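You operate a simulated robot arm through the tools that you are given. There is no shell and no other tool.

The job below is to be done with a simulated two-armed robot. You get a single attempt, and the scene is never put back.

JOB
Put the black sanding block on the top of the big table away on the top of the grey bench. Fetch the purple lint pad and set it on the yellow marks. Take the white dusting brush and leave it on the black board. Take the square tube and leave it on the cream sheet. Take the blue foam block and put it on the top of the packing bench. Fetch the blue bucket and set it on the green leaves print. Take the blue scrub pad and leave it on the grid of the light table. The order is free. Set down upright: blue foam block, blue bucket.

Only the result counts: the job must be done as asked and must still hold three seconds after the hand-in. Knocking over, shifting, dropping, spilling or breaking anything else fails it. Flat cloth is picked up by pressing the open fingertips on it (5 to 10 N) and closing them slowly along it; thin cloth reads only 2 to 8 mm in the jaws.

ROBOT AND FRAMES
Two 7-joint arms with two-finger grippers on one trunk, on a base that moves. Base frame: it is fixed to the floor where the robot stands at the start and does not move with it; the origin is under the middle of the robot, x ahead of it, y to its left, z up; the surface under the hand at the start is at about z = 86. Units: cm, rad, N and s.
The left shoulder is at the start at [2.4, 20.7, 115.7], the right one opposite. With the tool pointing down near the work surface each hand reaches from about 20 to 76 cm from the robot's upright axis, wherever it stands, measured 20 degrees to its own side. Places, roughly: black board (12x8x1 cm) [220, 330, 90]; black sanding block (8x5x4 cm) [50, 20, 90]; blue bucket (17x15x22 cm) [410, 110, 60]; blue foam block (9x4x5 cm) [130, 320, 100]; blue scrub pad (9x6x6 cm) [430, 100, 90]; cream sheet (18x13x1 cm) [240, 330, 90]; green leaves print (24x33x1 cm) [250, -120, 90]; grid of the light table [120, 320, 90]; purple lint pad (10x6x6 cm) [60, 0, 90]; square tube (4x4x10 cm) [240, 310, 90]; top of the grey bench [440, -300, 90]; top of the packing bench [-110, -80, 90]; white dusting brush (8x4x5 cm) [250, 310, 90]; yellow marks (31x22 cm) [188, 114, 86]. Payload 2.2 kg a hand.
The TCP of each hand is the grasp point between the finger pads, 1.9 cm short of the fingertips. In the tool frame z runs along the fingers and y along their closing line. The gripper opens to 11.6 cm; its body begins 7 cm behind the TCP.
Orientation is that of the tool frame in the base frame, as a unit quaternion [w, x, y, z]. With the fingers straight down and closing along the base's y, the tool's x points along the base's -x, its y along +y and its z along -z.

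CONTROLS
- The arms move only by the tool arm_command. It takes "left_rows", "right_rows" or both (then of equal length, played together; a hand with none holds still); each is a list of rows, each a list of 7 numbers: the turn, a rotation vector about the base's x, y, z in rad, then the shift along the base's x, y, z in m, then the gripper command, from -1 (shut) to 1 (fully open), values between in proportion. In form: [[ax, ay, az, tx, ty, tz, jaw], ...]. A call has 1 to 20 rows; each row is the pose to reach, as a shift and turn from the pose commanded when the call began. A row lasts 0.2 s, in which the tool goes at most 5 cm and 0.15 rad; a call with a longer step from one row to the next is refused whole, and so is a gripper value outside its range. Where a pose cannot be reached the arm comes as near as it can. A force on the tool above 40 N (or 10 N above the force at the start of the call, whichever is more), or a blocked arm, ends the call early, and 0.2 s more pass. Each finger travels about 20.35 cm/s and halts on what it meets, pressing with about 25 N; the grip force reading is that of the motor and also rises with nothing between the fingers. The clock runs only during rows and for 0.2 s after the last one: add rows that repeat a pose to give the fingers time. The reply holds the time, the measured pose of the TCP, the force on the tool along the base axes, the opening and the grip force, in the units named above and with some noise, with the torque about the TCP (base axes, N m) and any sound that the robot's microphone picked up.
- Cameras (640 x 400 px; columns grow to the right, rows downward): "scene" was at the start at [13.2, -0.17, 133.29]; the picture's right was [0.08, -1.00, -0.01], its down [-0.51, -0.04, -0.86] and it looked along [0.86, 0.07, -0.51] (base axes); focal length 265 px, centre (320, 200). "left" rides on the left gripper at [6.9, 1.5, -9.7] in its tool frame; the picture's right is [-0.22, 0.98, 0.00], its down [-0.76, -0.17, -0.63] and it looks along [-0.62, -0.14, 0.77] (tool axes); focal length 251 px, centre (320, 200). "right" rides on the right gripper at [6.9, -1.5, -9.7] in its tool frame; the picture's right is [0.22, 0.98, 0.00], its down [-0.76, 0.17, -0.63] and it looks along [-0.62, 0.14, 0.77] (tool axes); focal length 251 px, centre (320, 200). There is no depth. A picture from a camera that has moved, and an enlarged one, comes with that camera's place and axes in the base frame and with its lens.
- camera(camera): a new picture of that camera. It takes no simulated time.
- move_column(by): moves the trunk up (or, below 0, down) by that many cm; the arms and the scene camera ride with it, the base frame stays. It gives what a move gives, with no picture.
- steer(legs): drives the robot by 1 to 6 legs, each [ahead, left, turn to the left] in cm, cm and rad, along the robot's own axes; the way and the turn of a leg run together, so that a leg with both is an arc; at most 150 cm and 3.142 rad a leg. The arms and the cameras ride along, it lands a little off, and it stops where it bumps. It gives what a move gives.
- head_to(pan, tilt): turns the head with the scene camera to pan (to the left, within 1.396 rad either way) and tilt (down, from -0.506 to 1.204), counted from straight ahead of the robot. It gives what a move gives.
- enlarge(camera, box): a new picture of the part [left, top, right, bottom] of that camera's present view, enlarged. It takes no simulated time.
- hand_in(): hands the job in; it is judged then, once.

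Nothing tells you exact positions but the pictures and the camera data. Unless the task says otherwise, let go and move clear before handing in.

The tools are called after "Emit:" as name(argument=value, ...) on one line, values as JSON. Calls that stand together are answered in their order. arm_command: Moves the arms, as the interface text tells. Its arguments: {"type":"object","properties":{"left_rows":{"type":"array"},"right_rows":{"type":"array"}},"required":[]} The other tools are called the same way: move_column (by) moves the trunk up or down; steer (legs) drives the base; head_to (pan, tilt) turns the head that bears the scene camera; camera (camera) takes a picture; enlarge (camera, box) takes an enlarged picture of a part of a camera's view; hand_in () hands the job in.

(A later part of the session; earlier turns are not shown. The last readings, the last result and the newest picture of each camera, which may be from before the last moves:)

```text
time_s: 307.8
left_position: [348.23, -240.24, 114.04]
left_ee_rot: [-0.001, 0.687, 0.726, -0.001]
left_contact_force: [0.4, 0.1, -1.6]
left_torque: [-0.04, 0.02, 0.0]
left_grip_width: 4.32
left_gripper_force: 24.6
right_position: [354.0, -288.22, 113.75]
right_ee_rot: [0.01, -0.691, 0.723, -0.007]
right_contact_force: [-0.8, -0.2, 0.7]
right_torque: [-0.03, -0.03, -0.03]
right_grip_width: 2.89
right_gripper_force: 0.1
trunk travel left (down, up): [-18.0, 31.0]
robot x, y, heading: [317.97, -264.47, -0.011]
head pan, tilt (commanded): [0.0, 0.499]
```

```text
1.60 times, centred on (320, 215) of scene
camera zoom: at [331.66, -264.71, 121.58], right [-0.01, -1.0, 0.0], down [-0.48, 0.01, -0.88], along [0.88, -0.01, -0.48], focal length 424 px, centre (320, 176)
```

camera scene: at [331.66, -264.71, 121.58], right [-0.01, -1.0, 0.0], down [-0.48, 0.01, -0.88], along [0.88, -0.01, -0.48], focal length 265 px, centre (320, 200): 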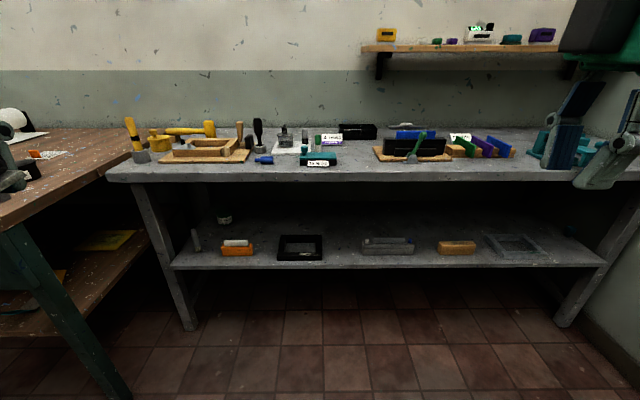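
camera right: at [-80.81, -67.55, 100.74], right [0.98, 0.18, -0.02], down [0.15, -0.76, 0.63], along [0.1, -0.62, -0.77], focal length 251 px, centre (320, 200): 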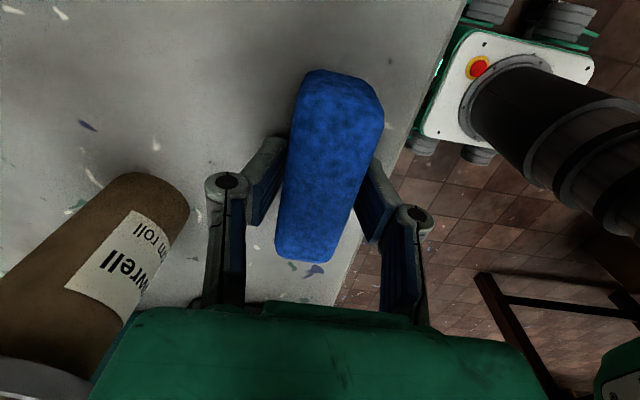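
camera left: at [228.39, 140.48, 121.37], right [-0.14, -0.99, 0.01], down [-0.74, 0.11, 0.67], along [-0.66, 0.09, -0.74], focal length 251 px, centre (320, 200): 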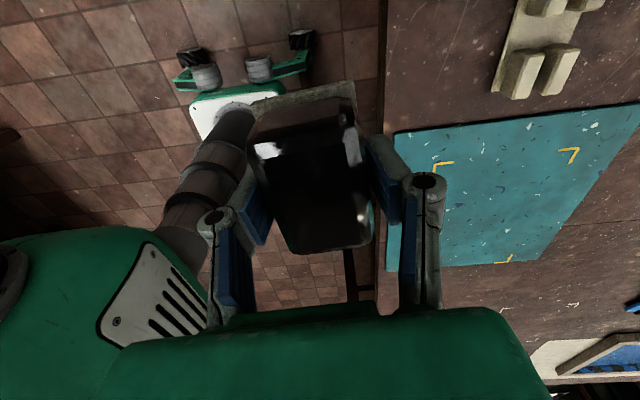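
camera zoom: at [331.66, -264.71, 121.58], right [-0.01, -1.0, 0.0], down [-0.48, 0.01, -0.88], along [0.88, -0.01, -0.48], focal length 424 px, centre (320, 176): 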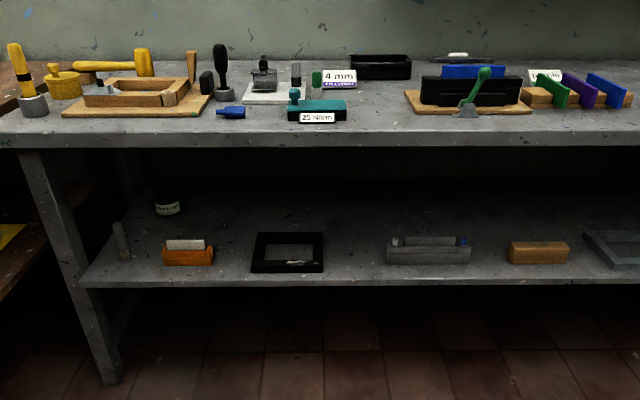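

The bench's front strip is free between the teal tool and the wooden holder, around [421, -279.5]. I'll angle over so that the left hand can reach it: turn slightly right, drive, and turn back.

Emit:
steer(legs=[[0, 0, -0.36]])

Emit:
steer(legs=[[62, 0, 0]])

Emit:
steer(legs=[[0, 0, 0.37]])

Emit:
head_to(pan=0.1, tilt=0.6)

Emit:
camera(camera="scene")

```text
time_s: 309.3
left_position: [354.93, -251.97, 113.95]
left_ee_rot: [-0.001, 0.804, 0.595, 0.0]
left_contact_force: [-0.2, 0.2, -0.9]
left_torque: [-0.02, -0.01, -0.01]
left_grip_width: 4.28
left_gripper_force: 25.6
right_position: [343.62, -298.9, 113.53]
right_ee_rot: [0.009, -0.553, 0.833, -0.009]
right_contact_force: [0.5, 0.7, 0.2]
right_torque: [-0.01, -0.02, 0.03]
right_grip_width: 2.9
right_gripper_force: 0.1
trunk travel left (down, up): [-18.0, 31.0]
robot x, y, heading: [318.8, -264.75, -0.37]
head pan, tilt (commanded): [0.0, 0.499]
```

```text
time_s: 312.8
left_position: [413.08, -273.7, 114.02]
left_ee_rot: [-0.003, 0.801, 0.598, -0.001]
left_contact_force: [-1.0, 0.7, -1.5]
left_torque: [-0.01, 0.01, -0.01]
left_grip_width: 4.31
left_gripper_force: 24.9
right_position: [402.4, -320.75, 113.58]
right_ee_rot: [0.009, -0.557, 0.83, -0.009]
right_contact_force: [0.2, -0.3, 0.1]
right_torque: [0.05, 0.01, -0.02]
right_grip_width: 2.92
right_gripper_force: 0.0
trunk travel left (down, up): [-18.0, 31.0]
robot x, y, heading: [377.21, -286.86, -0.351]
head pan, tilt (commanded): [0.0, 0.499]
```

```text
time_s: 314.3
left_position: [405.85, -261.64, 113.86]
left_ee_rot: [-0.002, 0.678, 0.735, -0.002]
left_contact_force: [-0.7, 0.1, -1.3]
left_torque: [-0.01, -0.04, 0.01]
left_grip_width: 4.31
left_gripper_force: 24.8
right_position: [412.69, -309.41, 113.74]
right_ee_rot: [0.011, -0.7, 0.714, -0.007]
right_contact_force: [0.1, 0.4, -0.2]
right_torque: [0.06, -0.01, 0.02]
right_grip_width: 2.89
right_gripper_force: 0.2
trunk travel left (down, up): [-18.0, 31.0]
robot x, y, heading: [377.11, -286.75, 0.01]
head pan, tilt (commanded): [0.0, 0.499]
```

```text
time_s: 315.0
left_position: [405.75, -261.54, 113.93]
left_ee_rot: [-0.003, 0.678, 0.735, -0.003]
left_contact_force: [0.2, 0.3, -2.0]
left_torque: [0.02, 0.02, 0.0]
left_grip_width: 4.31
left_gripper_force: 25.1
right_position: [412.57, -309.28, 113.74]
right_ee_rot: [0.012, -0.7, 0.714, -0.008]
right_contact_force: [-0.3, -0.4, -0.1]
right_torque: [0.01, -0.01, 0.0]
right_grip_width: 2.91
right_gripper_force: 0.0
trunk travel left (down, up): [-18.0, 31.0]
robot x, y, heading: [377.07, -286.35, 0.01]
head pan, tilt (commanded): [0.099, 0.6]
```

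```text
taken
camera scene: at [389.78, -285.58, 120.67], right [0.11, -0.99, 0.0], down [-0.56, -0.06, -0.82], along [0.82, 0.09, -0.57], focal length 265 px, centre (320, 200)
```

scene: 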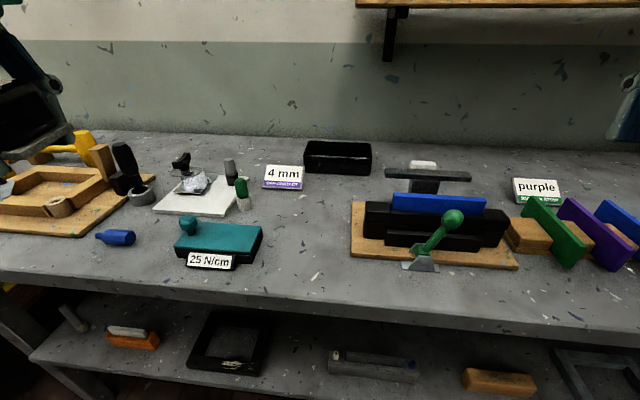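

The free gap spans about y -271.5…-287; target [423, -279.3]. Moving the left hand with the sanding block above it.

Emit:
arm_command(left_rows=[[0, 0, 0, 0.012, -0.012, 0, -1], [0, 0, 0, 0.032, -0.033, 0, -1], [0, 0, 0, 0.058, -0.06, 0, -1], [0, 0, 0, 0.085, -0.088, -0.01, -1], [0, 0, 0, 0.112, -0.116, -0.03, -1], [0, 0, 0, 0.138, -0.142, -0.06, -1], [0, 0, 0, 0.158, -0.163, -0.09, -1], [0, 0, 0, 0.17, -0.175, -0.12, -1], [0, 0, 0, 0.173, -0.178, -0.15, -1], [0, 0, 0, 0.173, -0.178, -0.165, -1], [0, 0, 0, 0.173, -0.178, -0.165, -1]])

Emit:
camera(camera="scene")

Emit:
camera(camera="left")

```text
time_s: 317.4
left_position: [422.9, -279.44, 97.53]
left_ee_rot: [-0.002, 0.678, 0.735, -0.001]
left_contact_force: [-0.4, -0.8, -0.7]
left_torque: [-0.04, 0.04, 0.01]
left_grip_width: 4.28
left_gripper_force: 25.4
right_position: [412.49, -309.4, 113.71]
right_ee_rot: [0.012, -0.7, 0.714, -0.007]
right_contact_force: [0.1, 0.0, -0.2]
right_torque: [0.01, -0.01, 0.0]
right_grip_width: 2.91
right_gripper_force: 0.1
trunk travel left (down, up): [-18.0, 31.0]
robot x, y, heading: [376.98, -287.06, 0.013]
head pan, tilt (commanded): [0.099, 0.6]
```

```text
taken
camera scene: at [389.9, -285.8, 120.65], right [0.11, -0.99, 0.0], down [-0.56, -0.06, -0.82], along [0.82, 0.09, -0.57], focal length 265 px, centre (320, 200)
```

scene: 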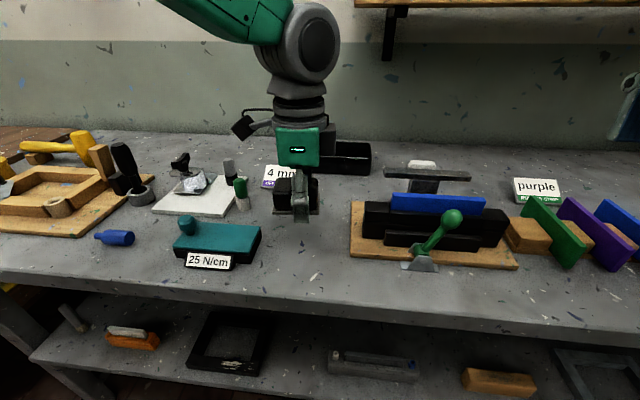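

```text
taken
camera left: at [423.98, -272.47, 107.06], right [0.99, -0.14, 0.0], down [-0.1, -0.77, 0.63], along [-0.09, -0.63, -0.77], focal length 251 px, centre (320, 200)
```

left: 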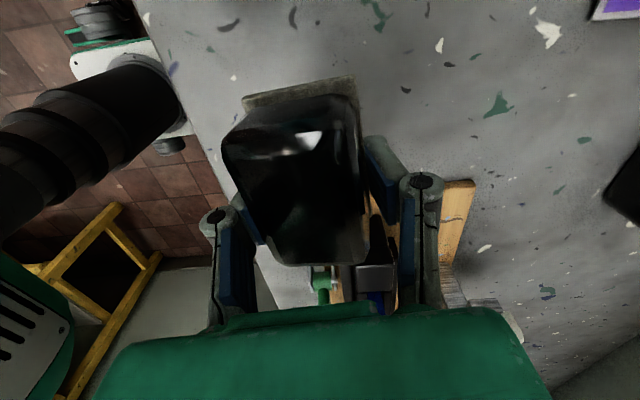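

All clear around it. Lowering toward the bench top.

Emit:
arm_command(left_rows=[[0, 0, 0, 0, 0, -0.02, -1], [0, 0, 0, 0, 0, -0.04, -1], [0, 0, 0, 0, 0, -0.055, -1], [0, 0, 0, 0, 0, -0.062, -1], [0, 0, 0, 0, 0, -0.066, -1], [0, 0, 0, 0, 0, -0.069, -1]])

Emit:
enlarge(camera="scene", box=[220, 150, 380, 250])

```text
time_s: 318.8
left_position: [422.91, -279.46, 90.59]
left_ee_rot: [-0.002, 0.678, 0.735, -0.002]
left_contact_force: [-0.3, 0.2, -1.1]
left_torque: [0.0, 0.01, 0.0]
left_grip_width: 4.29
left_gripper_force: 25.0
right_position: [412.54, -309.64, 113.7]
right_ee_rot: [0.012, -0.699, 0.715, -0.008]
right_contact_force: [-0.1, 0.7, -1.5]
right_torque: [0.02, -0.03, 0.02]
right_grip_width: 2.88
right_gripper_force: 0.1
trunk travel left (down, up): [-18.0, 31.0]
robot x, y, heading: [377.26, -286.62, 0.018]
head pan, tilt (commanded): [0.099, 0.6]
```

```text
4.00 times, centred on (300, 200) of scene
camera zoom: at [389.92, -285.81, 120.65], right [0.11, -0.99, 0.0], down [-0.56, -0.06, -0.82], along [0.82, 0.09, -0.57], focal length 1061 px, centre (400, 200)
```

zoom: 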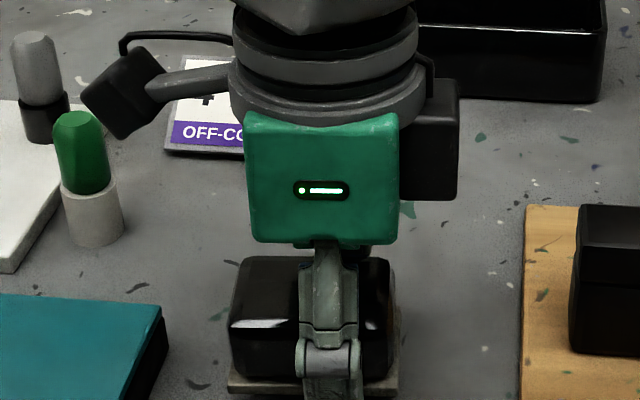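

Emit:
arm_command(left_rows=[[0, 0, 0, 0, 0, -0.003, -1], [0, 0, 0, 0, 0, -0.006, -1], [0, 0, 0, 0, 0, -0.008, -1], [0, 0, 0, 0, 0, -0.008, -1]])

```text
time_s: 319.8
left_position: [422.95, -279.54, 90.06]
left_ee_rot: [0.001, 0.677, 0.736, 0.001]
left_contact_force: [1.9, 4.1, 29.2]
left_torque: [0.07, 0.09, -0.02]
left_grip_width: 4.31
left_gripper_force: 24.8
right_position: [412.49, -309.44, 113.74]
right_ee_rot: [0.014, -0.7, 0.714, -0.008]
right_contact_force: [0.4, 0.2, 0.1]
right_torque: [-0.01, 0.03, 0.03]
right_grip_width: 2.9
right_gripper_force: 0.1
trunk travel left (down, up): [-18.0, 31.0]
robot x, y, heading: [376.78, -286.56, 0.015]
head pan, tilt (commanded): [0.099, 0.6]
```

The block rests on the bench (29 N). Easing off, opening, and lifting straight up.

Emit:
arm_command(left_rows=[[0, 0, 0, 0, 0, 0.003, -1], [0, 0, 0, 0, 0, 0.003, -0.4], [0, 0, 0, 0, 0, 0.003, -0.1], [0, 0, 0, 0, 0, 0.003, 0.2], [0, 0, 0, 0, 0, 0.003, 0.5], [0, 0, 0, 0, 0, 0.02, 0.5], [0, 0, 0, 0, 0, 0.05, 0.5], [0, 0, 0, 0, 0, 0.09, 0.5], [0, 0, 0, 0, 0, 0.13, 0.5], [0, 0, 0, 0, 0, 0.17, 0.5], [0, 0, 0, 0, 0, 0.21, 0.5], [0, 0, 0, 0, 0, 0.21, 0.5]])

Emit:
camera(camera="scene")

```text
time_s: 322.4
left_position: [423.03, -279.63, 110.91]
left_ee_rot: [-0.002, 0.678, 0.735, -0.002]
left_contact_force: [-0.2, 0.1, 0.0]
left_torque: [0.0, 0.01, -0.01]
left_grip_width: 8.71
left_gripper_force: 0.0
right_position: [412.56, -309.52, 113.71]
right_ee_rot: [0.012, -0.7, 0.714, -0.006]
right_contact_force: [0.3, -0.3, 0.3]
right_torque: [-0.01, 0.03, 0.02]
right_grip_width: 2.92
right_gripper_force: 0.0
trunk travel left (down, up): [-18.0, 31.0]
robot x, y, heading: [376.97, -286.72, 0.011]
head pan, tilt (commanded): [0.099, 0.6]
```

```text
taken
camera scene: at [389.91, -285.81, 120.65], right [0.11, -0.99, 0.0], down [-0.56, -0.06, -0.82], along [0.82, 0.09, -0.57], focal length 265 px, centre (320, 200)
```

scene: 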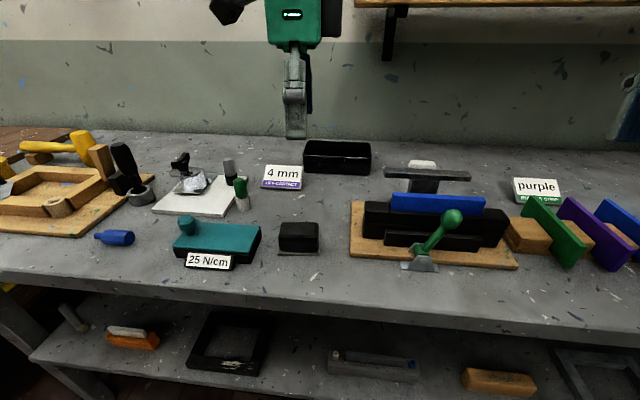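

The sanding block is on the grey bench and nothing else moved. Both hands are free now; next the blue bucket and scrub pad at the far-left bench. I'll retract the left arm, back out, and turn to look up the far aisle.

Emit:
arm_command(left_rows=[[0, 0, 0, -0.01, 0.01, 0.01, 0.3], [0, 0, 0, -0.03, 0.035, 0.02, 0], [0, 0, 0, -0.055, 0.065, 0.025, -0.3], [0, 0, 0, -0.08, 0.095, 0.025, -0.5], [0, 0, 0, -0.105, 0.125, 0.025, -0.5], [0, 0, 0, -0.125, 0.15, 0.025, -0.5], [0, 0, 0, -0.138, 0.165, 0.025, -0.5], [0, 0, 0, -0.143, 0.17, 0.025, -0.5], [0, 0, 0, -0.143, 0.17, 0.025, -0.5]])

Emit:
steer(legs=[[-52, 0, 0]])

Emit:
steer(legs=[[0, 0, 1.4]])

Emit:
head_to(pan=0.1, tilt=0.35)

Emit:
camera(camera="scene")

```text
time_s: 324.4
left_position: [408.65, -262.39, 113.31]
left_ee_rot: [-0.002, 0.678, 0.735, -0.001]
left_contact_force: [-0.2, 0.1, -0.1]
left_torque: [0.0, 0.04, 0.01]
left_grip_width: 2.92
left_gripper_force: 0.1
right_position: [412.65, -309.41, 113.82]
right_ee_rot: [0.012, -0.699, 0.715, -0.007]
right_contact_force: [1.5, 0.1, -0.2]
right_torque: [-0.04, -0.01, 0.01]
right_grip_width: 2.91
right_gripper_force: 0.0
trunk travel left (down, up): [-18.0, 31.0]
robot x, y, heading: [377.07, -286.12, 0.012]
head pan, tilt (commanded): [0.099, 0.6]
```

```text
time_s: 327.5
left_position: [354.86, -263.02, 113.35]
left_ee_rot: [0.0, 0.675, 0.738, -0.002]
left_contact_force: [0.2, 0.1, 0.1]
left_torque: [0.02, 0.02, 0.03]
left_grip_width: 2.9
left_gripper_force: 0.0
right_position: [359.1, -310.01, 113.85]
right_ee_rot: [0.013, -0.703, 0.711, -0.008]
right_contact_force: [-1.0, -0.9, 0.6]
right_torque: [0.01, -0.02, 0.0]
right_grip_width: 2.91
right_gripper_force: 0.1
trunk travel left (down, up): [-18.0, 31.0]
robot x, y, heading: [323.55, -287.65, 0.02]
head pan, tilt (commanded): [0.099, 0.6]
```

```text
time_s: 331.3
left_position: [304.53, -252.5, 113.34]
left_ee_rot: [0.0, 0.04, 0.999, -0.002]
left_contact_force: [1.2, -0.7, 0.4]
left_torque: [0.0, -0.03, -0.03]
left_grip_width: 2.91
left_gripper_force: 0.1
right_position: [351.39, -256.27, 113.78]
right_ee_rot: [-0.014, 0.996, -0.092, -0.002]
right_contact_force: [0.2, 0.4, -0.8]
right_torque: [0.02, 0.0, -0.01]
right_grip_width: 2.88
right_gripper_force: 0.2
trunk travel left (down, up): [-18.0, 31.0]
robot x, y, heading: [323.42, -287.93, 1.417]
head pan, tilt (commanded): [0.099, 0.6]
```

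```text
time_s: 332.1
left_position: [304.54, -252.69, 113.56]
left_ee_rot: [-0.001, 0.041, 0.999, -0.001]
left_contact_force: [0.5, 0.0, 0.4]
left_torque: [-0.01, -0.02, -0.04]
left_grip_width: 2.89
left_gripper_force: 0.0
right_position: [351.49, -256.36, 113.78]
right_ee_rot: [-0.013, 0.996, -0.091, -0.003]
right_contact_force: [0.3, 0.2, -0.7]
right_torque: [0.0, 0.0, -0.02]
right_grip_width: 2.9
right_gripper_force: 0.0
trunk travel left (down, up): [-18.0, 31.0]
robot x, y, heading: [323.39, -287.41, 1.417]
head pan, tilt (commanded): [0.099, 0.351]
```

```text
taken
camera scene: at [324.33, -274.16, 122.93], right [1.0, -0.05, 0.0], down [-0.02, -0.35, -0.94], along [0.05, 0.94, -0.35], focal length 265 px, centre (320, 200)
```

scene: 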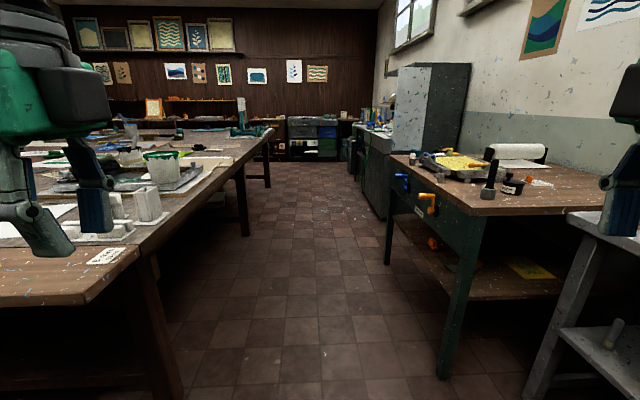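

The far aisle (x≈280–378) is clear. I'll straighten up and drive along it toward the bucket shelf.

Emit:
steer(legs=[[20, 0, 0.1]])

Emit:
steer(legs=[[140, 0, 0.04], [140, 0, 0]])

Emit:
head_to(pan=-0.6, tilt=0.45)

Emit:
camera(camera="scene")

```text
time_s: 333.7
left_position: [303.15, -234.56, 113.39]
left_ee_rot: [-0.001, -0.009, 1.0, -0.001]
left_contact_force: [0.6, -0.3, -0.1]
left_torque: [-0.04, 0.0, 0.04]
left_grip_width: 2.9
left_gripper_force: 0.0
right_position: [350.34, -233.5, 113.82]
right_ee_rot: [-0.013, 0.999, -0.04, -0.003]
right_contact_force: [0.5, 0.5, 0.0]
right_torque: [-0.01, 0.05, 0.04]
right_grip_width: 2.92
right_gripper_force: 0.0
trunk travel left (down, up): [-18.0, 31.0]
robot x, y, heading: [325.59, -267.67, 1.52]
head pan, tilt (commanded): [0.099, 0.351]
```

```text
time_s: 347.2
left_position: [305.37, 42.13, 113.4]
left_ee_rot: [0.0, -0.033, 0.999, -0.001]
left_contact_force: [0.4, -0.1, -0.3]
left_torque: [0.01, 0.01, 0.03]
left_grip_width: 2.9
left_gripper_force: 0.1
right_position: [352.32, 45.39, 113.73]
right_ee_rot: [-0.013, 1.0, -0.018, -0.004]
right_contact_force: [-0.6, -0.2, 1.0]
right_torque: [0.04, -0.04, 0.01]
right_grip_width: 2.86
right_gripper_force: 0.1
trunk travel left (down, up): [-18.0, 31.0]
robot x, y, heading: [329.27, 10.71, 1.57]
head pan, tilt (commanded): [0.099, 0.351]
```

```text
time_s: 348.3
left_position: [305.27, 41.99, 113.6]
left_ee_rot: [0.0, -0.034, 0.999, 0.0]
left_contact_force: [0.3, -0.1, 0.0]
left_torque: [-0.03, 0.02, 0.0]
left_grip_width: 2.89
left_gripper_force: 0.2
right_position: [352.33, 45.32, 113.7]
right_ee_rot: [-0.011, 1.0, -0.017, -0.003]
right_contact_force: [0.1, -0.4, -0.1]
right_torque: [-0.01, -0.02, -0.05]
right_grip_width: 2.88
right_gripper_force: 0.1
trunk travel left (down, up): [-18.0, 31.0]
robot x, y, heading: [328.95, 10.37, 1.566]
head pan, tilt (commanded): [-0.6, 0.45]
```

```text
taken
camera scene: at [334.16, 22.24, 122.02], right [0.82, -0.57, 0.0], down [-0.25, -0.36, -0.9], along [0.51, 0.74, -0.44], focal length 265 px, centre (320, 200)
```

scene: 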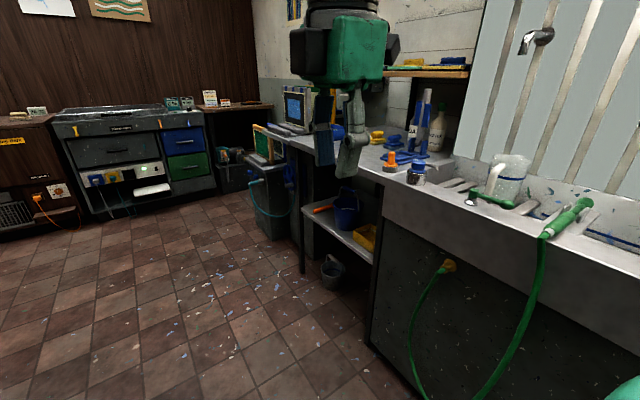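

I see the blue bucket on the lower shelf of the bench next to the sink, at about [413, 112]. I'll drive up level with it and turn to face it.

Emit:
steer(legs=[[94, 0, 0]])

Emit:
steer(legs=[[0, 0, -1.565]])

Emit:
head_to(pan=0.0, tilt=0.5)

Emit:
camera(camera="scene")

Emit:
enlarge(camera="scene", box=[200, 80, 480, 255])

```text
time_s: 353.1
left_position: [306.94, 135.49, 113.56]
left_ee_rot: [0.0, -0.023, 1.0, -0.001]
left_contact_force: [0.0, 0.4, 0.1]
left_torque: [0.01, 0.02, -0.04]
left_grip_width: 2.89
left_gripper_force: 0.1
right_position: [354.18, 137.92, 113.62]
right_ee_rot: [-0.011, 1.0, -0.028, -0.003]
right_contact_force: [0.2, 0.6, 0.4]
right_torque: [0.04, -0.01, 0.0]
right_grip_width: 2.9
right_gripper_force: 0.0
trunk travel left (down, up): [-18.0, 31.0]
robot x, y, heading: [330.71, 103.62, 1.547]
head pan, tilt (commanded): [-0.6, 0.45]
```

```text
time_s: 357.3
left_position: [361.79, 127.11, 113.64]
left_ee_rot: [0.002, 0.687, 0.727, 0.0]
left_contact_force: [0.7, -0.2, -0.1]
left_torque: [0.02, -0.01, -0.04]
left_grip_width: 2.92
left_gripper_force: 0.1
right_position: [364.78, 80.14, 113.46]
right_ee_rot: [0.01, -0.691, 0.723, -0.005]
right_contact_force: [1.1, 0.4, 0.6]
right_torque: [0.04, 0.01, -0.01]
right_grip_width: 2.91
right_gripper_force: 0.1
trunk travel left (down, up): [-18.0, 31.0]
robot x, y, heading: [330.44, 103.93, -0.015]
head pan, tilt (commanded): [-0.6, 0.45]
```

```text
time_s: 358.3
left_position: [361.69, 127.09, 113.69]
left_ee_rot: [0.002, 0.687, 0.727, 0.001]
left_contact_force: [0.0, 0.3, -0.1]
left_torque: [-0.01, -0.03, 0.01]
left_grip_width: 2.94
left_gripper_force: 0.0
right_position: [364.6, 80.06, 113.45]
right_ee_rot: [0.009, -0.69, 0.723, -0.003]
right_contact_force: [0.3, 0.9, 0.2]
right_torque: [-0.02, -0.03, 0.02]
right_grip_width: 2.9
right_gripper_force: 0.1
trunk travel left (down, up): [-18.0, 31.0]
robot x, y, heading: [330.11, 103.34, -0.014]
head pan, tilt (commanded): [0.0, 0.499]
```

```text
taken
camera scene: at [343.3, 103.5, 121.57], right [-0.01, -1.0, 0.0], down [-0.48, 0.01, -0.88], along [0.88, -0.01, -0.48], focal length 265 px, centre (320, 200)
```

scene: 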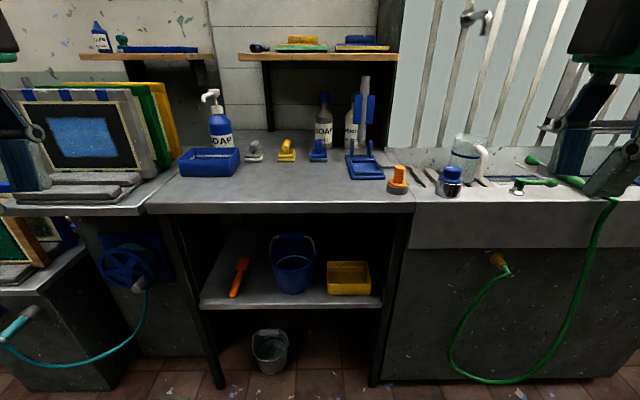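

```text
2.29 times, centred on (340, 168) of scene
camera zoom: at [343.3, 103.5, 121.57], right [-0.01, -1.0, 0.0], down [-0.48, 0.01, -0.88], along [0.88, -0.01, -0.48], focal length 606 px, centre (274, 274)
```

zoom: 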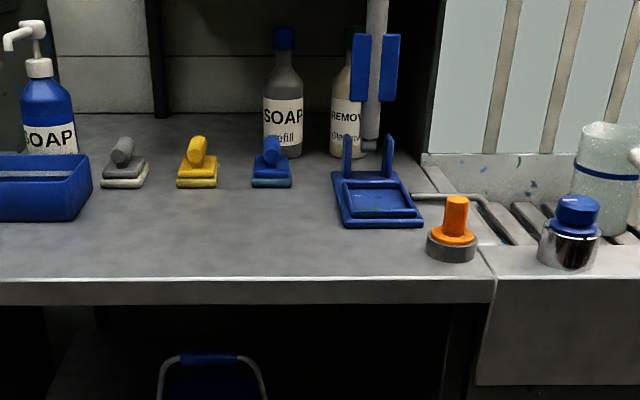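

The blue scrub pad is on the bench top near [437, 103], and the bucket (with a raised handle) on the lower shelf near [415, 113]. A wall shelf hangs above, so I'll move closer and measure it before reaching.

Emit:
steer(legs=[[41, 0, 0.015]])

Emit:
head_to(pan=0.0, tilt=0.5)

Emit:
camera(camera="scene")

Emit:
enlarge(camera="scene", box=[200, 120, 440, 270])

Emit:
head_to(pan=0.0, tilt=-0.1)

Emit:
camera(camera="scene")

```text
time_s: 360.9
left_position: [401.93, 127.14, 113.68]
left_ee_rot: [0.001, 0.683, 0.73, 0.001]
left_contact_force: [0.9, -0.8, 0.5]
left_torque: [0.0, 0.02, -0.03]
left_grip_width: 2.88
left_gripper_force: 0.1
right_position: [405.32, 80.18, 113.41]
right_ee_rot: [0.009, -0.695, 0.719, -0.003]
right_contact_force: [-0.6, 0.1, 1.3]
right_torque: [-0.03, 0.02, 0.02]
right_grip_width: 2.89
right_gripper_force: 0.2
trunk travel left (down, up): [-18.0, 31.0]
robot x, y, heading: [371.04, 103.26, -0.001]
head pan, tilt (commanded): [0.0, 0.499]
```

```text
time_s: 361.5
left_position: [401.7, 127.21, 113.62]
left_ee_rot: [0.001, 0.683, 0.73, 0.001]
left_contact_force: [0.5, 0.1, 0.1]
left_torque: [0.03, 0.03, 0.04]
left_grip_width: 2.89
left_gripper_force: 0.0
right_position: [405.16, 80.19, 113.29]
right_ee_rot: [0.008, -0.694, 0.72, -0.004]
right_contact_force: [0.2, -1.4, 0.3]
right_torque: [0.01, 0.0, 0.0]
right_grip_width: 2.93
right_gripper_force: 0.1
trunk travel left (down, up): [-18.0, 31.0]
robot x, y, heading: [370.84, 103.2, -0.006]
head pan, tilt (commanded): [0.0, 0.499]
```

```text
taken
camera scene: at [383.83, 103.38, 121.57], right [0.0, -1.0, 0.0], down [-0.48, 0.0, -0.88], along [0.88, 0.0, -0.48], focal length 265 px, centre (320, 200)
```

scene: 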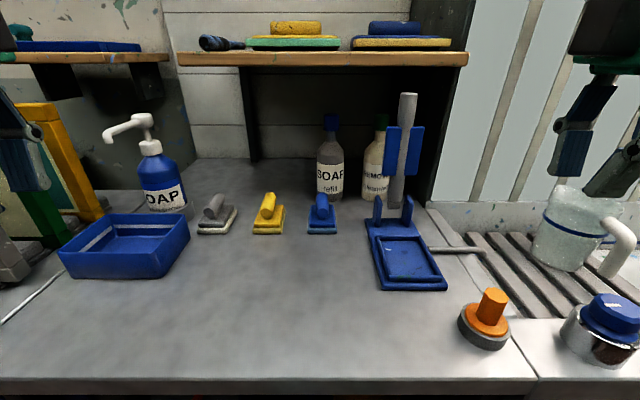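

```text
2.67 times, centred on (320, 195) of scene
camera zoom: at [383.83, 103.38, 121.57], right [0.0, -1.0, 0.0], down [-0.48, 0.0, -0.88], along [0.88, 0.0, -0.48], focal length 708 px, centre (320, 213)
```

zoom: 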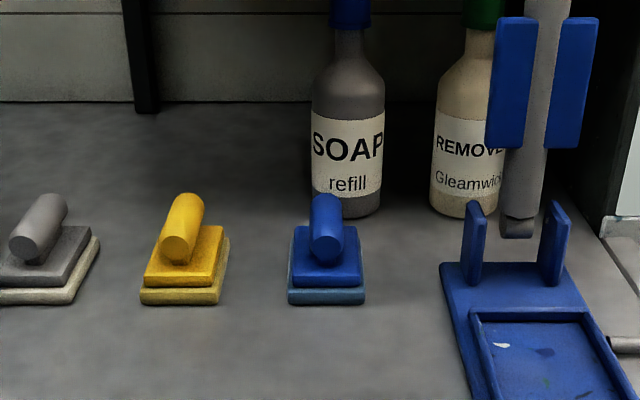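

```text
time_s: 362.5
left_position: [401.66, 127.07, 113.65]
left_ee_rot: [0.002, 0.684, 0.73, 0.001]
left_contact_force: [1.1, 0.2, -0.2]
left_torque: [-0.02, 0.04, -0.04]
left_grip_width: 2.91
left_gripper_force: 0.0
right_position: [405.19, 80.3, 113.39]
right_ee_rot: [0.008, -0.695, 0.719, -0.003]
right_contact_force: [0.8, -0.4, 0.2]
right_torque: [0.02, -0.04, 0.02]
right_grip_width: 2.92
right_gripper_force: 0.1
trunk travel left (down, up): [-18.0, 31.0]
robot x, y, heading: [370.87, 103.32, -0.003]
head pan, tilt (commanded): [0.0, -0.099]
```

```text
taken
camera scene: at [383.42, 103.38, 127.06], right [0.0, -1.0, 0.0], down [0.1, 0.0, -1.0], along [1.0, 0.0, 0.1], focal length 265 px, centre (320, 200)
```

scene: 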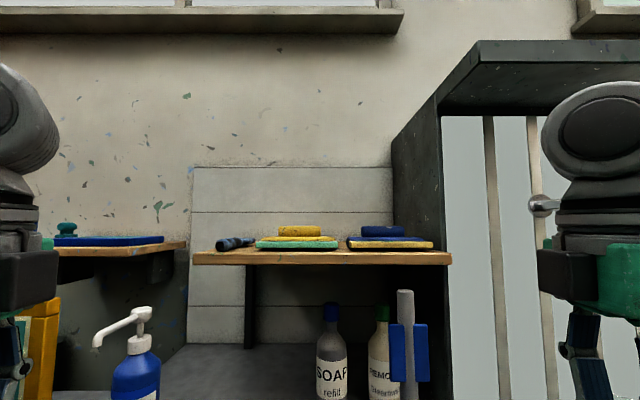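

The wall shelf's front edge is at x≈433, z≈120 — right above the scrub pad (centre ≈[436, 102.8]) — so I'll come in with the right hand pitched forward under it. First I'll turn the right hand back to closing sideways.

Emit:
arm_command(right_rows=[[0, 0, -0.14, -0.01, 0.005, 0, -0.3], [0, 0, -0.28, -0.02, 0.01, 0, 0], [0, 0, -0.42, -0.03, 0.02, 0, 0.2], [0, 0, -0.56, -0.04, 0.03, 0, 0.2], [0, 0, -0.7, -0.05, 0.04, 0, 0.2], [0, 0, -0.84, -0.06, 0.05, 0, 0.2], [0, 0, -0.98, -0.06, 0.06, 0, 0.2], [0, 0, -1.12, -0.06, 0.07, 0, 0.2], [0, 0, -1.26, -0.06, 0.08, 0, 0.2], [0, 0, -1.4, -0.06, 0.085, 0, 0.2], [0, 0, -1.536, -0.06, 0.085, 0, 0.2], [0, 0, -1.536, -0.06, 0.085, 0, 0.2]])

Emit:
head_to(pan=0.0, tilt=0.5)

Emit:
camera(camera="scene")

Emit:
camera(camera="right")

```text
time_s: 365.1
left_position: [401.78, 127.3, 113.55]
left_ee_rot: [0.002, 0.683, 0.731, 0.002]
left_contact_force: [-0.2, 0.5, 0.3]
left_torque: [0.0, 0.03, 0.04]
left_grip_width: 2.89
left_gripper_force: 0.1
right_position: [399.2, 88.71, 113.54]
right_ee_rot: [0.002, 0.0, 1.0, -0.01]
right_contact_force: [-0.3, -0.4, -0.7]
right_torque: [-0.01, 0.01, 0.02]
right_grip_width: 6.96
right_gripper_force: 0.1
trunk travel left (down, up): [-18.0, 31.0]
robot x, y, heading: [370.62, 103.37, -0.004]
head pan, tilt (commanded): [0.0, -0.099]
```

```text
time_s: 366.1
left_position: [401.73, 127.24, 113.64]
left_ee_rot: [0.002, 0.683, 0.73, 0.001]
left_contact_force: [0.2, -0.6, -0.2]
left_torque: [-0.01, 0.0, 0.01]
left_grip_width: 2.91
left_gripper_force: 0.0
right_position: [399.23, 88.78, 113.56]
right_ee_rot: [0.002, 0.0, 1.0, -0.01]
right_contact_force: [-1.2, -0.5, 0.3]
right_torque: [-0.03, -0.03, 0.02]
right_grip_width: 6.95
right_gripper_force: 0.0
trunk travel left (down, up): [-18.0, 31.0]
robot x, y, heading: [370.73, 103.64, -0.003]
head pan, tilt (commanded): [0.0, 0.499]
```

```text
taken
camera scene: at [383.78, 103.43, 121.58], right [0.0, -1.0, 0.0], down [-0.48, 0.0, -0.88], along [0.88, 0.0, -0.48], focal length 265 px, centre (320, 200)
```

scene: 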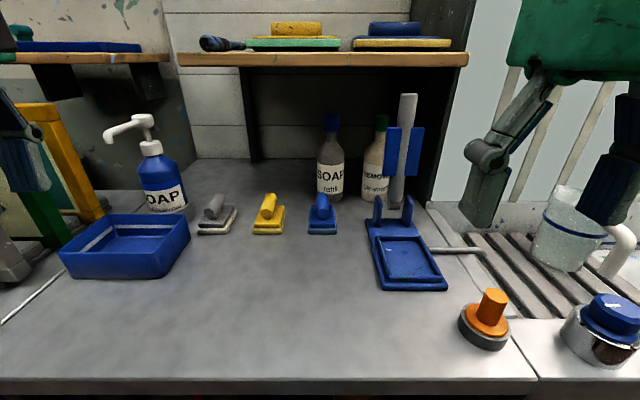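

```text
taken
camera right: at [392.32, 87.42, 123.24], right [-0.21, 0.98, -0.02], down [0.75, 0.18, 0.63], along [0.62, 0.12, -0.77], focal length 251 px, centre (320, 200)
```

right: 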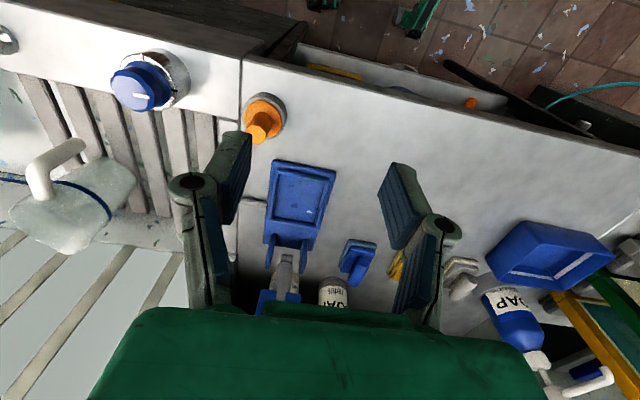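

Orientation is good. Now pitching the right hand forward by 0.66 rad while moving to a pre-grasp point in front of the scrub pad, below the shelf.

Emit:
arm_command(right_rows=[[0, -0.06, 0, 0.01, 0.01, 0, 0.2], [0, -0.13, 0, 0.035, 0.03, 0, 0.2], [0, -0.2, 0, 0.065, 0.055, -0.01, 0.2], [0, -0.28, 0, 0.1, 0.08, -0.025, 0.2], [0, -0.36, 0, 0.135, 0.105, -0.04, 0.2], [0, -0.44, 0, 0.17, 0.12, -0.055, 0.2], [0, -0.52, 0, 0.205, 0.13, -0.07, 0.2], [0, -0.6, 0, 0.235, 0.138, -0.085, 0.2], [0, -0.66, 0, 0.255, 0.14, -0.1, 0.2], [0, -0.66, 0, 0.262, 0.141, -0.105, 0.2], [0, -0.66, 0, 0.262, 0.141, -0.105, 0.2]])

Emit:
camera(camera="scene")

Emit:
camera(camera="right")

```text
time_s: 368.5
left_position: [401.76, 127.32, 113.53]
left_ee_rot: [0.002, 0.683, 0.73, 0.001]
left_contact_force: [-0.3, 0.8, -0.2]
left_torque: [-0.02, 0.0, -0.01]
left_grip_width: 2.89
left_gripper_force: 0.1
right_position: [425.71, 102.41, 104.15]
right_ee_rot: [0.332, 0.009, 0.943, 0.0]
right_contact_force: [-0.1, -0.2, -0.1]
right_torque: [0.0, -0.01, 0.01]
right_grip_width: 6.94
right_gripper_force: 0.0
trunk travel left (down, up): [-18.0, 31.0]
robot x, y, heading: [370.42, 103.21, -0.001]
head pan, tilt (commanded): [0.0, 0.499]
```

```text
taken
camera scene: at [383.84, 103.64, 121.57], right [0.0, -1.0, 0.0], down [-0.48, 0.0, -0.88], along [0.88, 0.0, -0.48], focal length 265 px, centre (320, 200)
```

scene: 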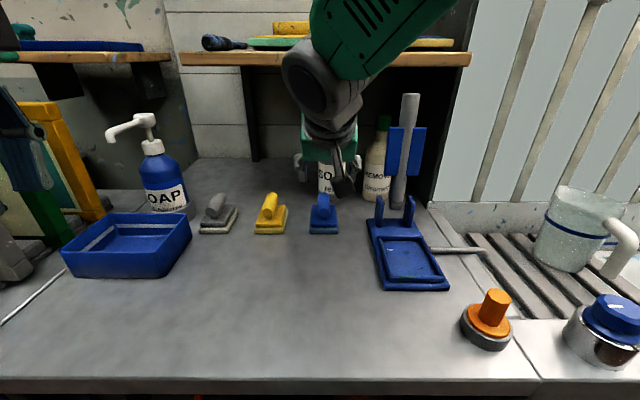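

```text
taken
camera right: at [414.23, 101.08, 107.39], right [-0.15, 0.98, -0.13], down [0.2, 0.16, 0.97], along [0.97, 0.12, -0.22], focal length 251 px, centre (320, 200)
```

right: 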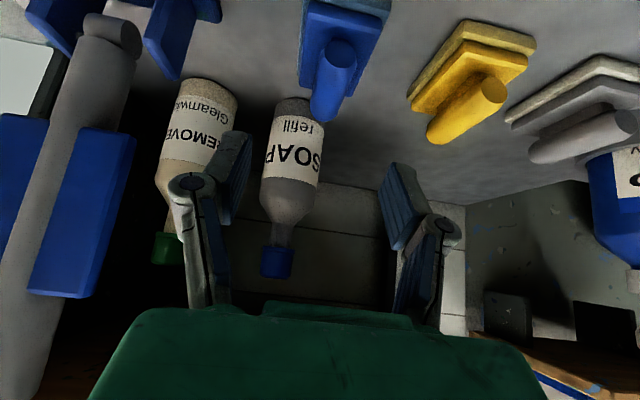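

The pad's handle is just ahead of the fingers. Let me enlarge the hand view to fine-tune.

Emit:
enlarge(camera="right", box=[240, 0, 440, 125])

Emit:
enlarge(camera="scene", box=[240, 140, 400, 240])

```text
3.20 times, centred on (340, 62) of right
camera zoom: at [414.23, 101.08, 107.39], right [-0.15, 0.98, -0.13], down [0.2, 0.16, 0.97], along [0.97, 0.12, -0.22], focal length 805 px, centre (256, 640)
```

zoom: 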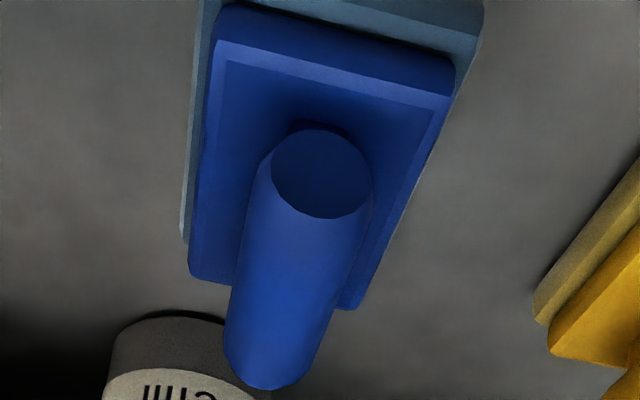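

```text
4.00 times, centred on (320, 190) of scene
camera zoom: at [383.84, 103.64, 121.57], right [0.0, -1.0, 0.0], down [-0.48, 0.0, -0.88], along [0.88, 0.0, -0.48], focal length 1061 px, centre (320, 240)
```

zoom: 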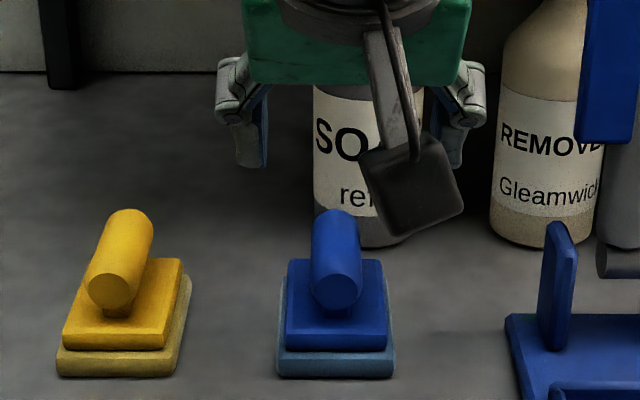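

Triangulating gives the handle centre at about [432.0, 103.0, 94.3] (bench top ≈ 89.6). Moving in and down, straddling the handle.

Emit:
arm_command(right_rows=[[0, 0, 0, 0.008, 0.003, -0.012, 0.2], [0, 0, 0, 0.018, 0.006, -0.028, 0.2], [0, 0, 0, 0.03, 0.006, -0.045, 0.2], [0, 0, 0, 0.042, 0.006, -0.062, 0.2], [0, 0, 0, 0.052, 0.006, -0.08, 0.2], [0, 0, 0, 0.06, 0.006, -0.093, 0.2], [0, 0, 0, 0.063, 0.006, -0.1, 0.2], [0, 0, 0, 0.063, 0.006, -0.1, 0.2]])

Emit:
camera(camera="right")

Emit:
enlarge(camera="scene", box=[240, 140, 400, 240])

```text
time_s: 370.5
left_position: [401.42, 127.05, 113.74]
left_ee_rot: [0.002, 0.683, 0.731, 0.002]
left_contact_force: [0.2, -0.2, -0.5]
left_torque: [-0.01, -0.01, 0.01]
left_grip_width: 2.91
left_gripper_force: 0.1
right_position: [433.06, 101.07, 96.8]
right_ee_rot: [0.34, 0.038, 0.94, 0.018]
right_contact_force: [0.8, -0.9, 0.3]
right_torque: [0.02, 0.0, -0.01]
right_grip_width: 6.95
right_gripper_force: 0.0
trunk travel left (down, up): [-18.0, 31.0]
robot x, y, heading: [370.73, 102.93, -0.0]
head pan, tilt (commanded): [0.0, 0.499]
stopped in row 8 (right hand): the arm was blocked; the commanded pose is now the measured one
```

```text
taken
camera right: at [421.53, 100.12, 99.74], right [-0.11, 0.99, -0.08], down [0.18, 0.1, 0.98], along [0.98, 0.09, -0.19], focal length 251 px, centre (320, 200)
```

right: 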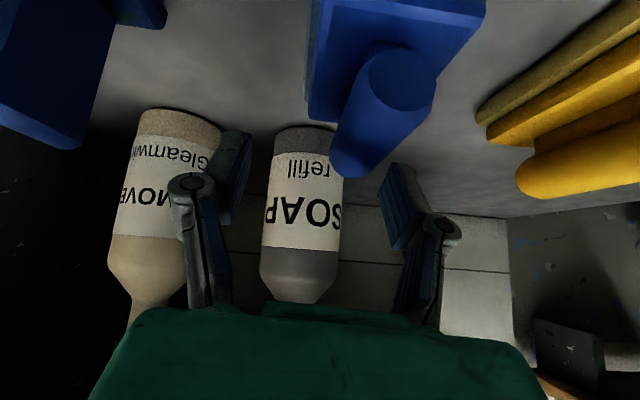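

```text
4.00 times, centred on (320, 190) of scene
camera zoom: at [383.88, 103.61, 121.57], right [0.0, -1.0, 0.0], down [-0.48, 0.0, -0.88], along [0.88, 0.0, -0.48], focal length 1061 px, centre (320, 240)
```

zoom: 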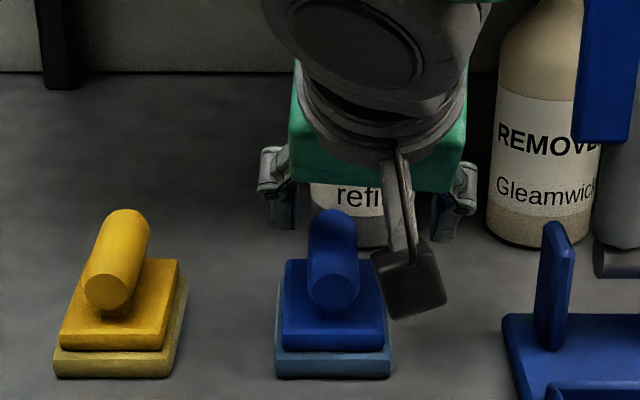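

The arm reported being blocked before reaching the target. I'll look at the whole arm to see what is limiting it.

Emit:
camera(camera="scene")

Emit:
head_to(pan=-0.3, tilt=0.1)

Emit:
camera(camera="scene")

Emit:
camera(camera="left")

```text
taken
camera scene: at [383.88, 103.61, 121.57], right [0.0, -1.0, 0.0], down [-0.48, 0.0, -0.88], along [0.88, 0.0, -0.48], focal length 265 px, centre (320, 200)
```

scene: 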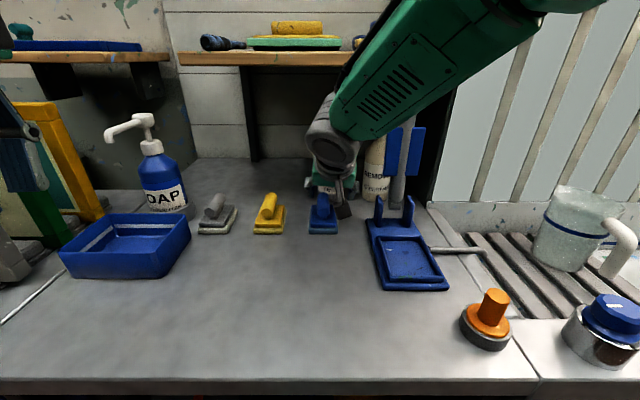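

```text
time_s: 371.3
left_position: [401.44, 127.03, 113.68]
left_ee_rot: [0.002, 0.683, 0.73, 0.002]
left_contact_force: [0.4, 0.7, -0.5]
left_torque: [-0.01, -0.05, 0.04]
left_grip_width: 2.92
left_gripper_force: 0.1
right_position: [433.01, 101.15, 96.8]
right_ee_rot: [0.341, 0.037, 0.939, 0.019]
right_contact_force: [0.8, 0.3, 0.4]
right_torque: [0.03, 0.0, -0.01]
right_grip_width: 6.95
right_gripper_force: 0.0
trunk travel left (down, up): [-18.0, 31.0]
robot x, y, heading: [370.39, 103.35, -0.009]
head pan, tilt (commanded): [-0.3, 0.099]
```

```text
taken
camera scene: at [383.62, 100.91, 125.27], right [-0.3, -0.95, 0.0], down [-0.1, 0.03, -0.99], along [0.95, -0.3, -0.1], focal length 265 px, centre (320, 200)
```

scene: 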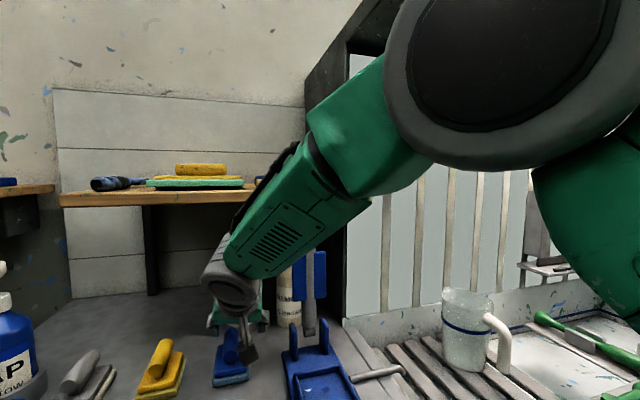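

```text
taken
camera left: at [402.5, 134.12, 123.27], right [0.99, -0.15, 0.01], down [-0.12, -0.77, 0.63], along [-0.09, -0.62, -0.78], focal length 251 px, centre (320, 200)
```

left: 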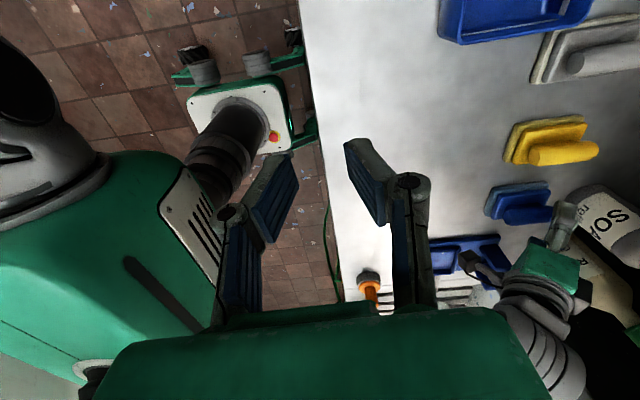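

The forearm seems to press against the wall shelf's front edge. I'll back the hand out and restore its alignment, then lower the trunk and use a flatter pitch so the forearm stays in front of and below the shelf.

Emit:
arm_command(right_rows=[[-0.01, 0, 0.01, -0.015, 0.003, 0.01, 0.2], [-0.025, 0, 0.025, -0.04, 0.007, 0.025, 0.2], [-0.04, 0, 0.04, -0.07, 0.011, 0.04, 0.2], [-0.055, 0, 0.05, -0.1, 0.015, 0.05, 0.2], [-0.061, 0, 0.057, -0.13, 0.019, 0.055, 0.2], [-0.061, 0, 0.057, -0.15, 0.019, 0.06, 0.2], [-0.061, 0, 0.057, -0.15, 0.019, 0.06, 0.2]])

Emit:
camera(camera="scene")

```text
time_s: 372.9
left_position: [401.4, 126.97, 113.78]
left_ee_rot: [0.002, 0.683, 0.731, 0.004]
left_contact_force: [0.6, 0.2, -0.4]
left_torque: [0.0, 0.01, 0.0]
left_grip_width: 2.92
left_gripper_force: 0.0
right_position: [417.98, 103.35, 102.69]
right_ee_rot: [0.341, -0.003, 0.94, -0.002]
right_contact_force: [-0.9, 0.1, 0.7]
right_torque: [0.04, 0.01, 0.02]
right_grip_width: 6.94
right_gripper_force: 0.1
trunk travel left (down, up): [-18.0, 31.0]
robot x, y, heading: [370.71, 103.27, -0.0]
head pan, tilt (commanded): [-0.3, 0.099]
```

```text
taken
camera scene: at [383.5, 100.79, 125.29], right [-0.3, -0.95, 0.0], down [-0.1, 0.03, -0.99], along [0.95, -0.3, -0.1], focal length 265 px, centre (320, 200)
```

scene: 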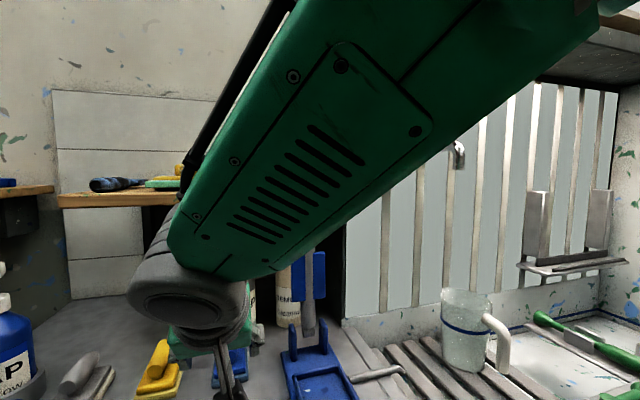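

The elbow is folded high because I'm too close. Backing up 14 cm will stretch the arm and flatten the forearm.

Emit:
steer(legs=[[-14, 0, 0]])

Emit:
move_column(by=-6)

Emit:
arm_command(right_rows=[[0, -0.04, 0, 0.03, 0, 0.01, 0.2], [0, -0.08, 0, 0.06, 0, 0.02, 0.2], [0, -0.12, 0, 0.09, 0, 0.03, 0.2], [0, -0.15, 0, 0.12, 0, 0.04, 0.2], [0, -0.17, 0, 0.15, 0, 0.05, 0.2], [0, -0.17, 0, 0.17, 0, 0.06, 0.2], [0, -0.17, 0, 0.17, 0, 0.06, 0.2]])

Emit:
camera(camera="scene")

Emit:
camera(camera="right")

```text
time_s: 374.3
left_position: [387.35, 127.29, 113.69]
left_ee_rot: [0.003, 0.683, 0.731, 0.002]
left_contact_force: [0.7, -0.8, 0.7]
left_torque: [0.03, -0.03, 0.01]
left_grip_width: 2.9
left_gripper_force: 0.1
right_position: [403.92, 103.62, 102.8]
right_ee_rot: [0.341, -0.003, 0.94, -0.001]
right_contact_force: [-0.5, -0.5, 0.3]
right_torque: [0.0, -0.01, 0.01]
right_grip_width: 6.97
right_gripper_force: 0.0
trunk travel left (down, up): [-18.0, 31.0]
robot x, y, heading: [356.46, 103.56, -0.002]
head pan, tilt (commanded): [-0.3, 0.099]
```

```text
time_s: 375.3
left_position: [387.19, 127.02, 107.76]
left_ee_rot: [0.002, 0.682, 0.731, 0.004]
left_contact_force: [0.4, 0.3, 1.5]
left_torque: [-0.02, 0.02, 0.03]
left_grip_width: 2.92
left_gripper_force: 0.0
right_position: [403.77, 103.42, 96.81]
right_ee_rot: [0.343, -0.003, 0.939, -0.001]
right_contact_force: [0.7, 0.6, 0.2]
right_torque: [0.01, 0.0, 0.03]
right_grip_width: 6.95
right_gripper_force: 0.0
trunk travel left (down, up): [-12.0, 37.0]
robot x, y, heading: [356.67, 103.71, 0.001]
head pan, tilt (commanded): [-0.3, 0.099]
```

```text
time_s: 376.9
left_position: [387.13, 127.01, 107.77]
left_ee_rot: [0.003, 0.682, 0.731, 0.004]
left_contact_force: [0.3, -0.4, -0.2]
left_torque: [-0.02, -0.03, -0.03]
left_grip_width: 2.94
left_gripper_force: 0.1
right_position: [420.87, 102.4, 104.86]
right_ee_rot: [0.428, 0.009, 0.903, 0.011]
right_contact_force: [0.1, 0.7, -0.4]
right_torque: [-0.01, -0.03, 0.01]
right_grip_width: 6.94
right_gripper_force: 0.1
trunk travel left (down, up): [-12.0, 37.0]
robot x, y, heading: [356.68, 103.59, 0.005]
head pan, tilt (commanded): [-0.3, 0.099]
```

```text
taken
camera scene: at [369.5, 100.95, 119.28], right [-0.3, -0.96, 0.0], down [-0.1, 0.03, -0.99], along [0.95, -0.29, -0.1], focal length 265 px, centre (320, 200)
```

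scene: 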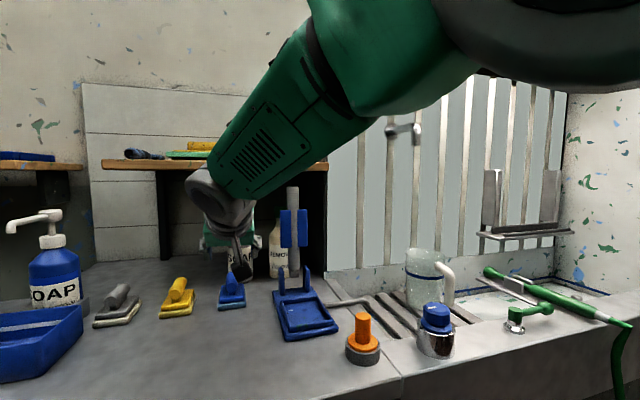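

```text
taken
camera right: at [409.13, 100.94, 105.54], right [-0.13, 0.98, -0.14], down [-0.01, 0.14, 0.99], along [0.99, 0.13, -0.01], focal length 251 px, centre (320, 200)
```

right: 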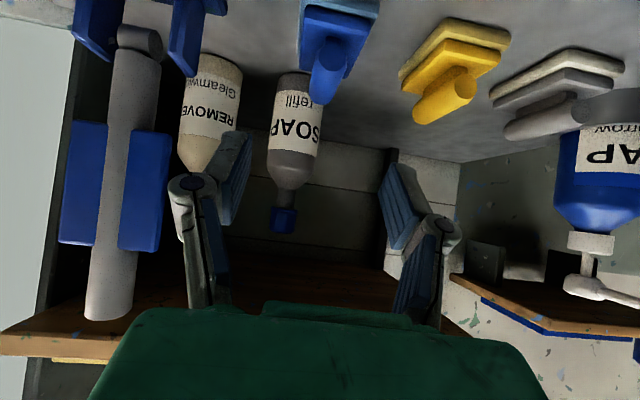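

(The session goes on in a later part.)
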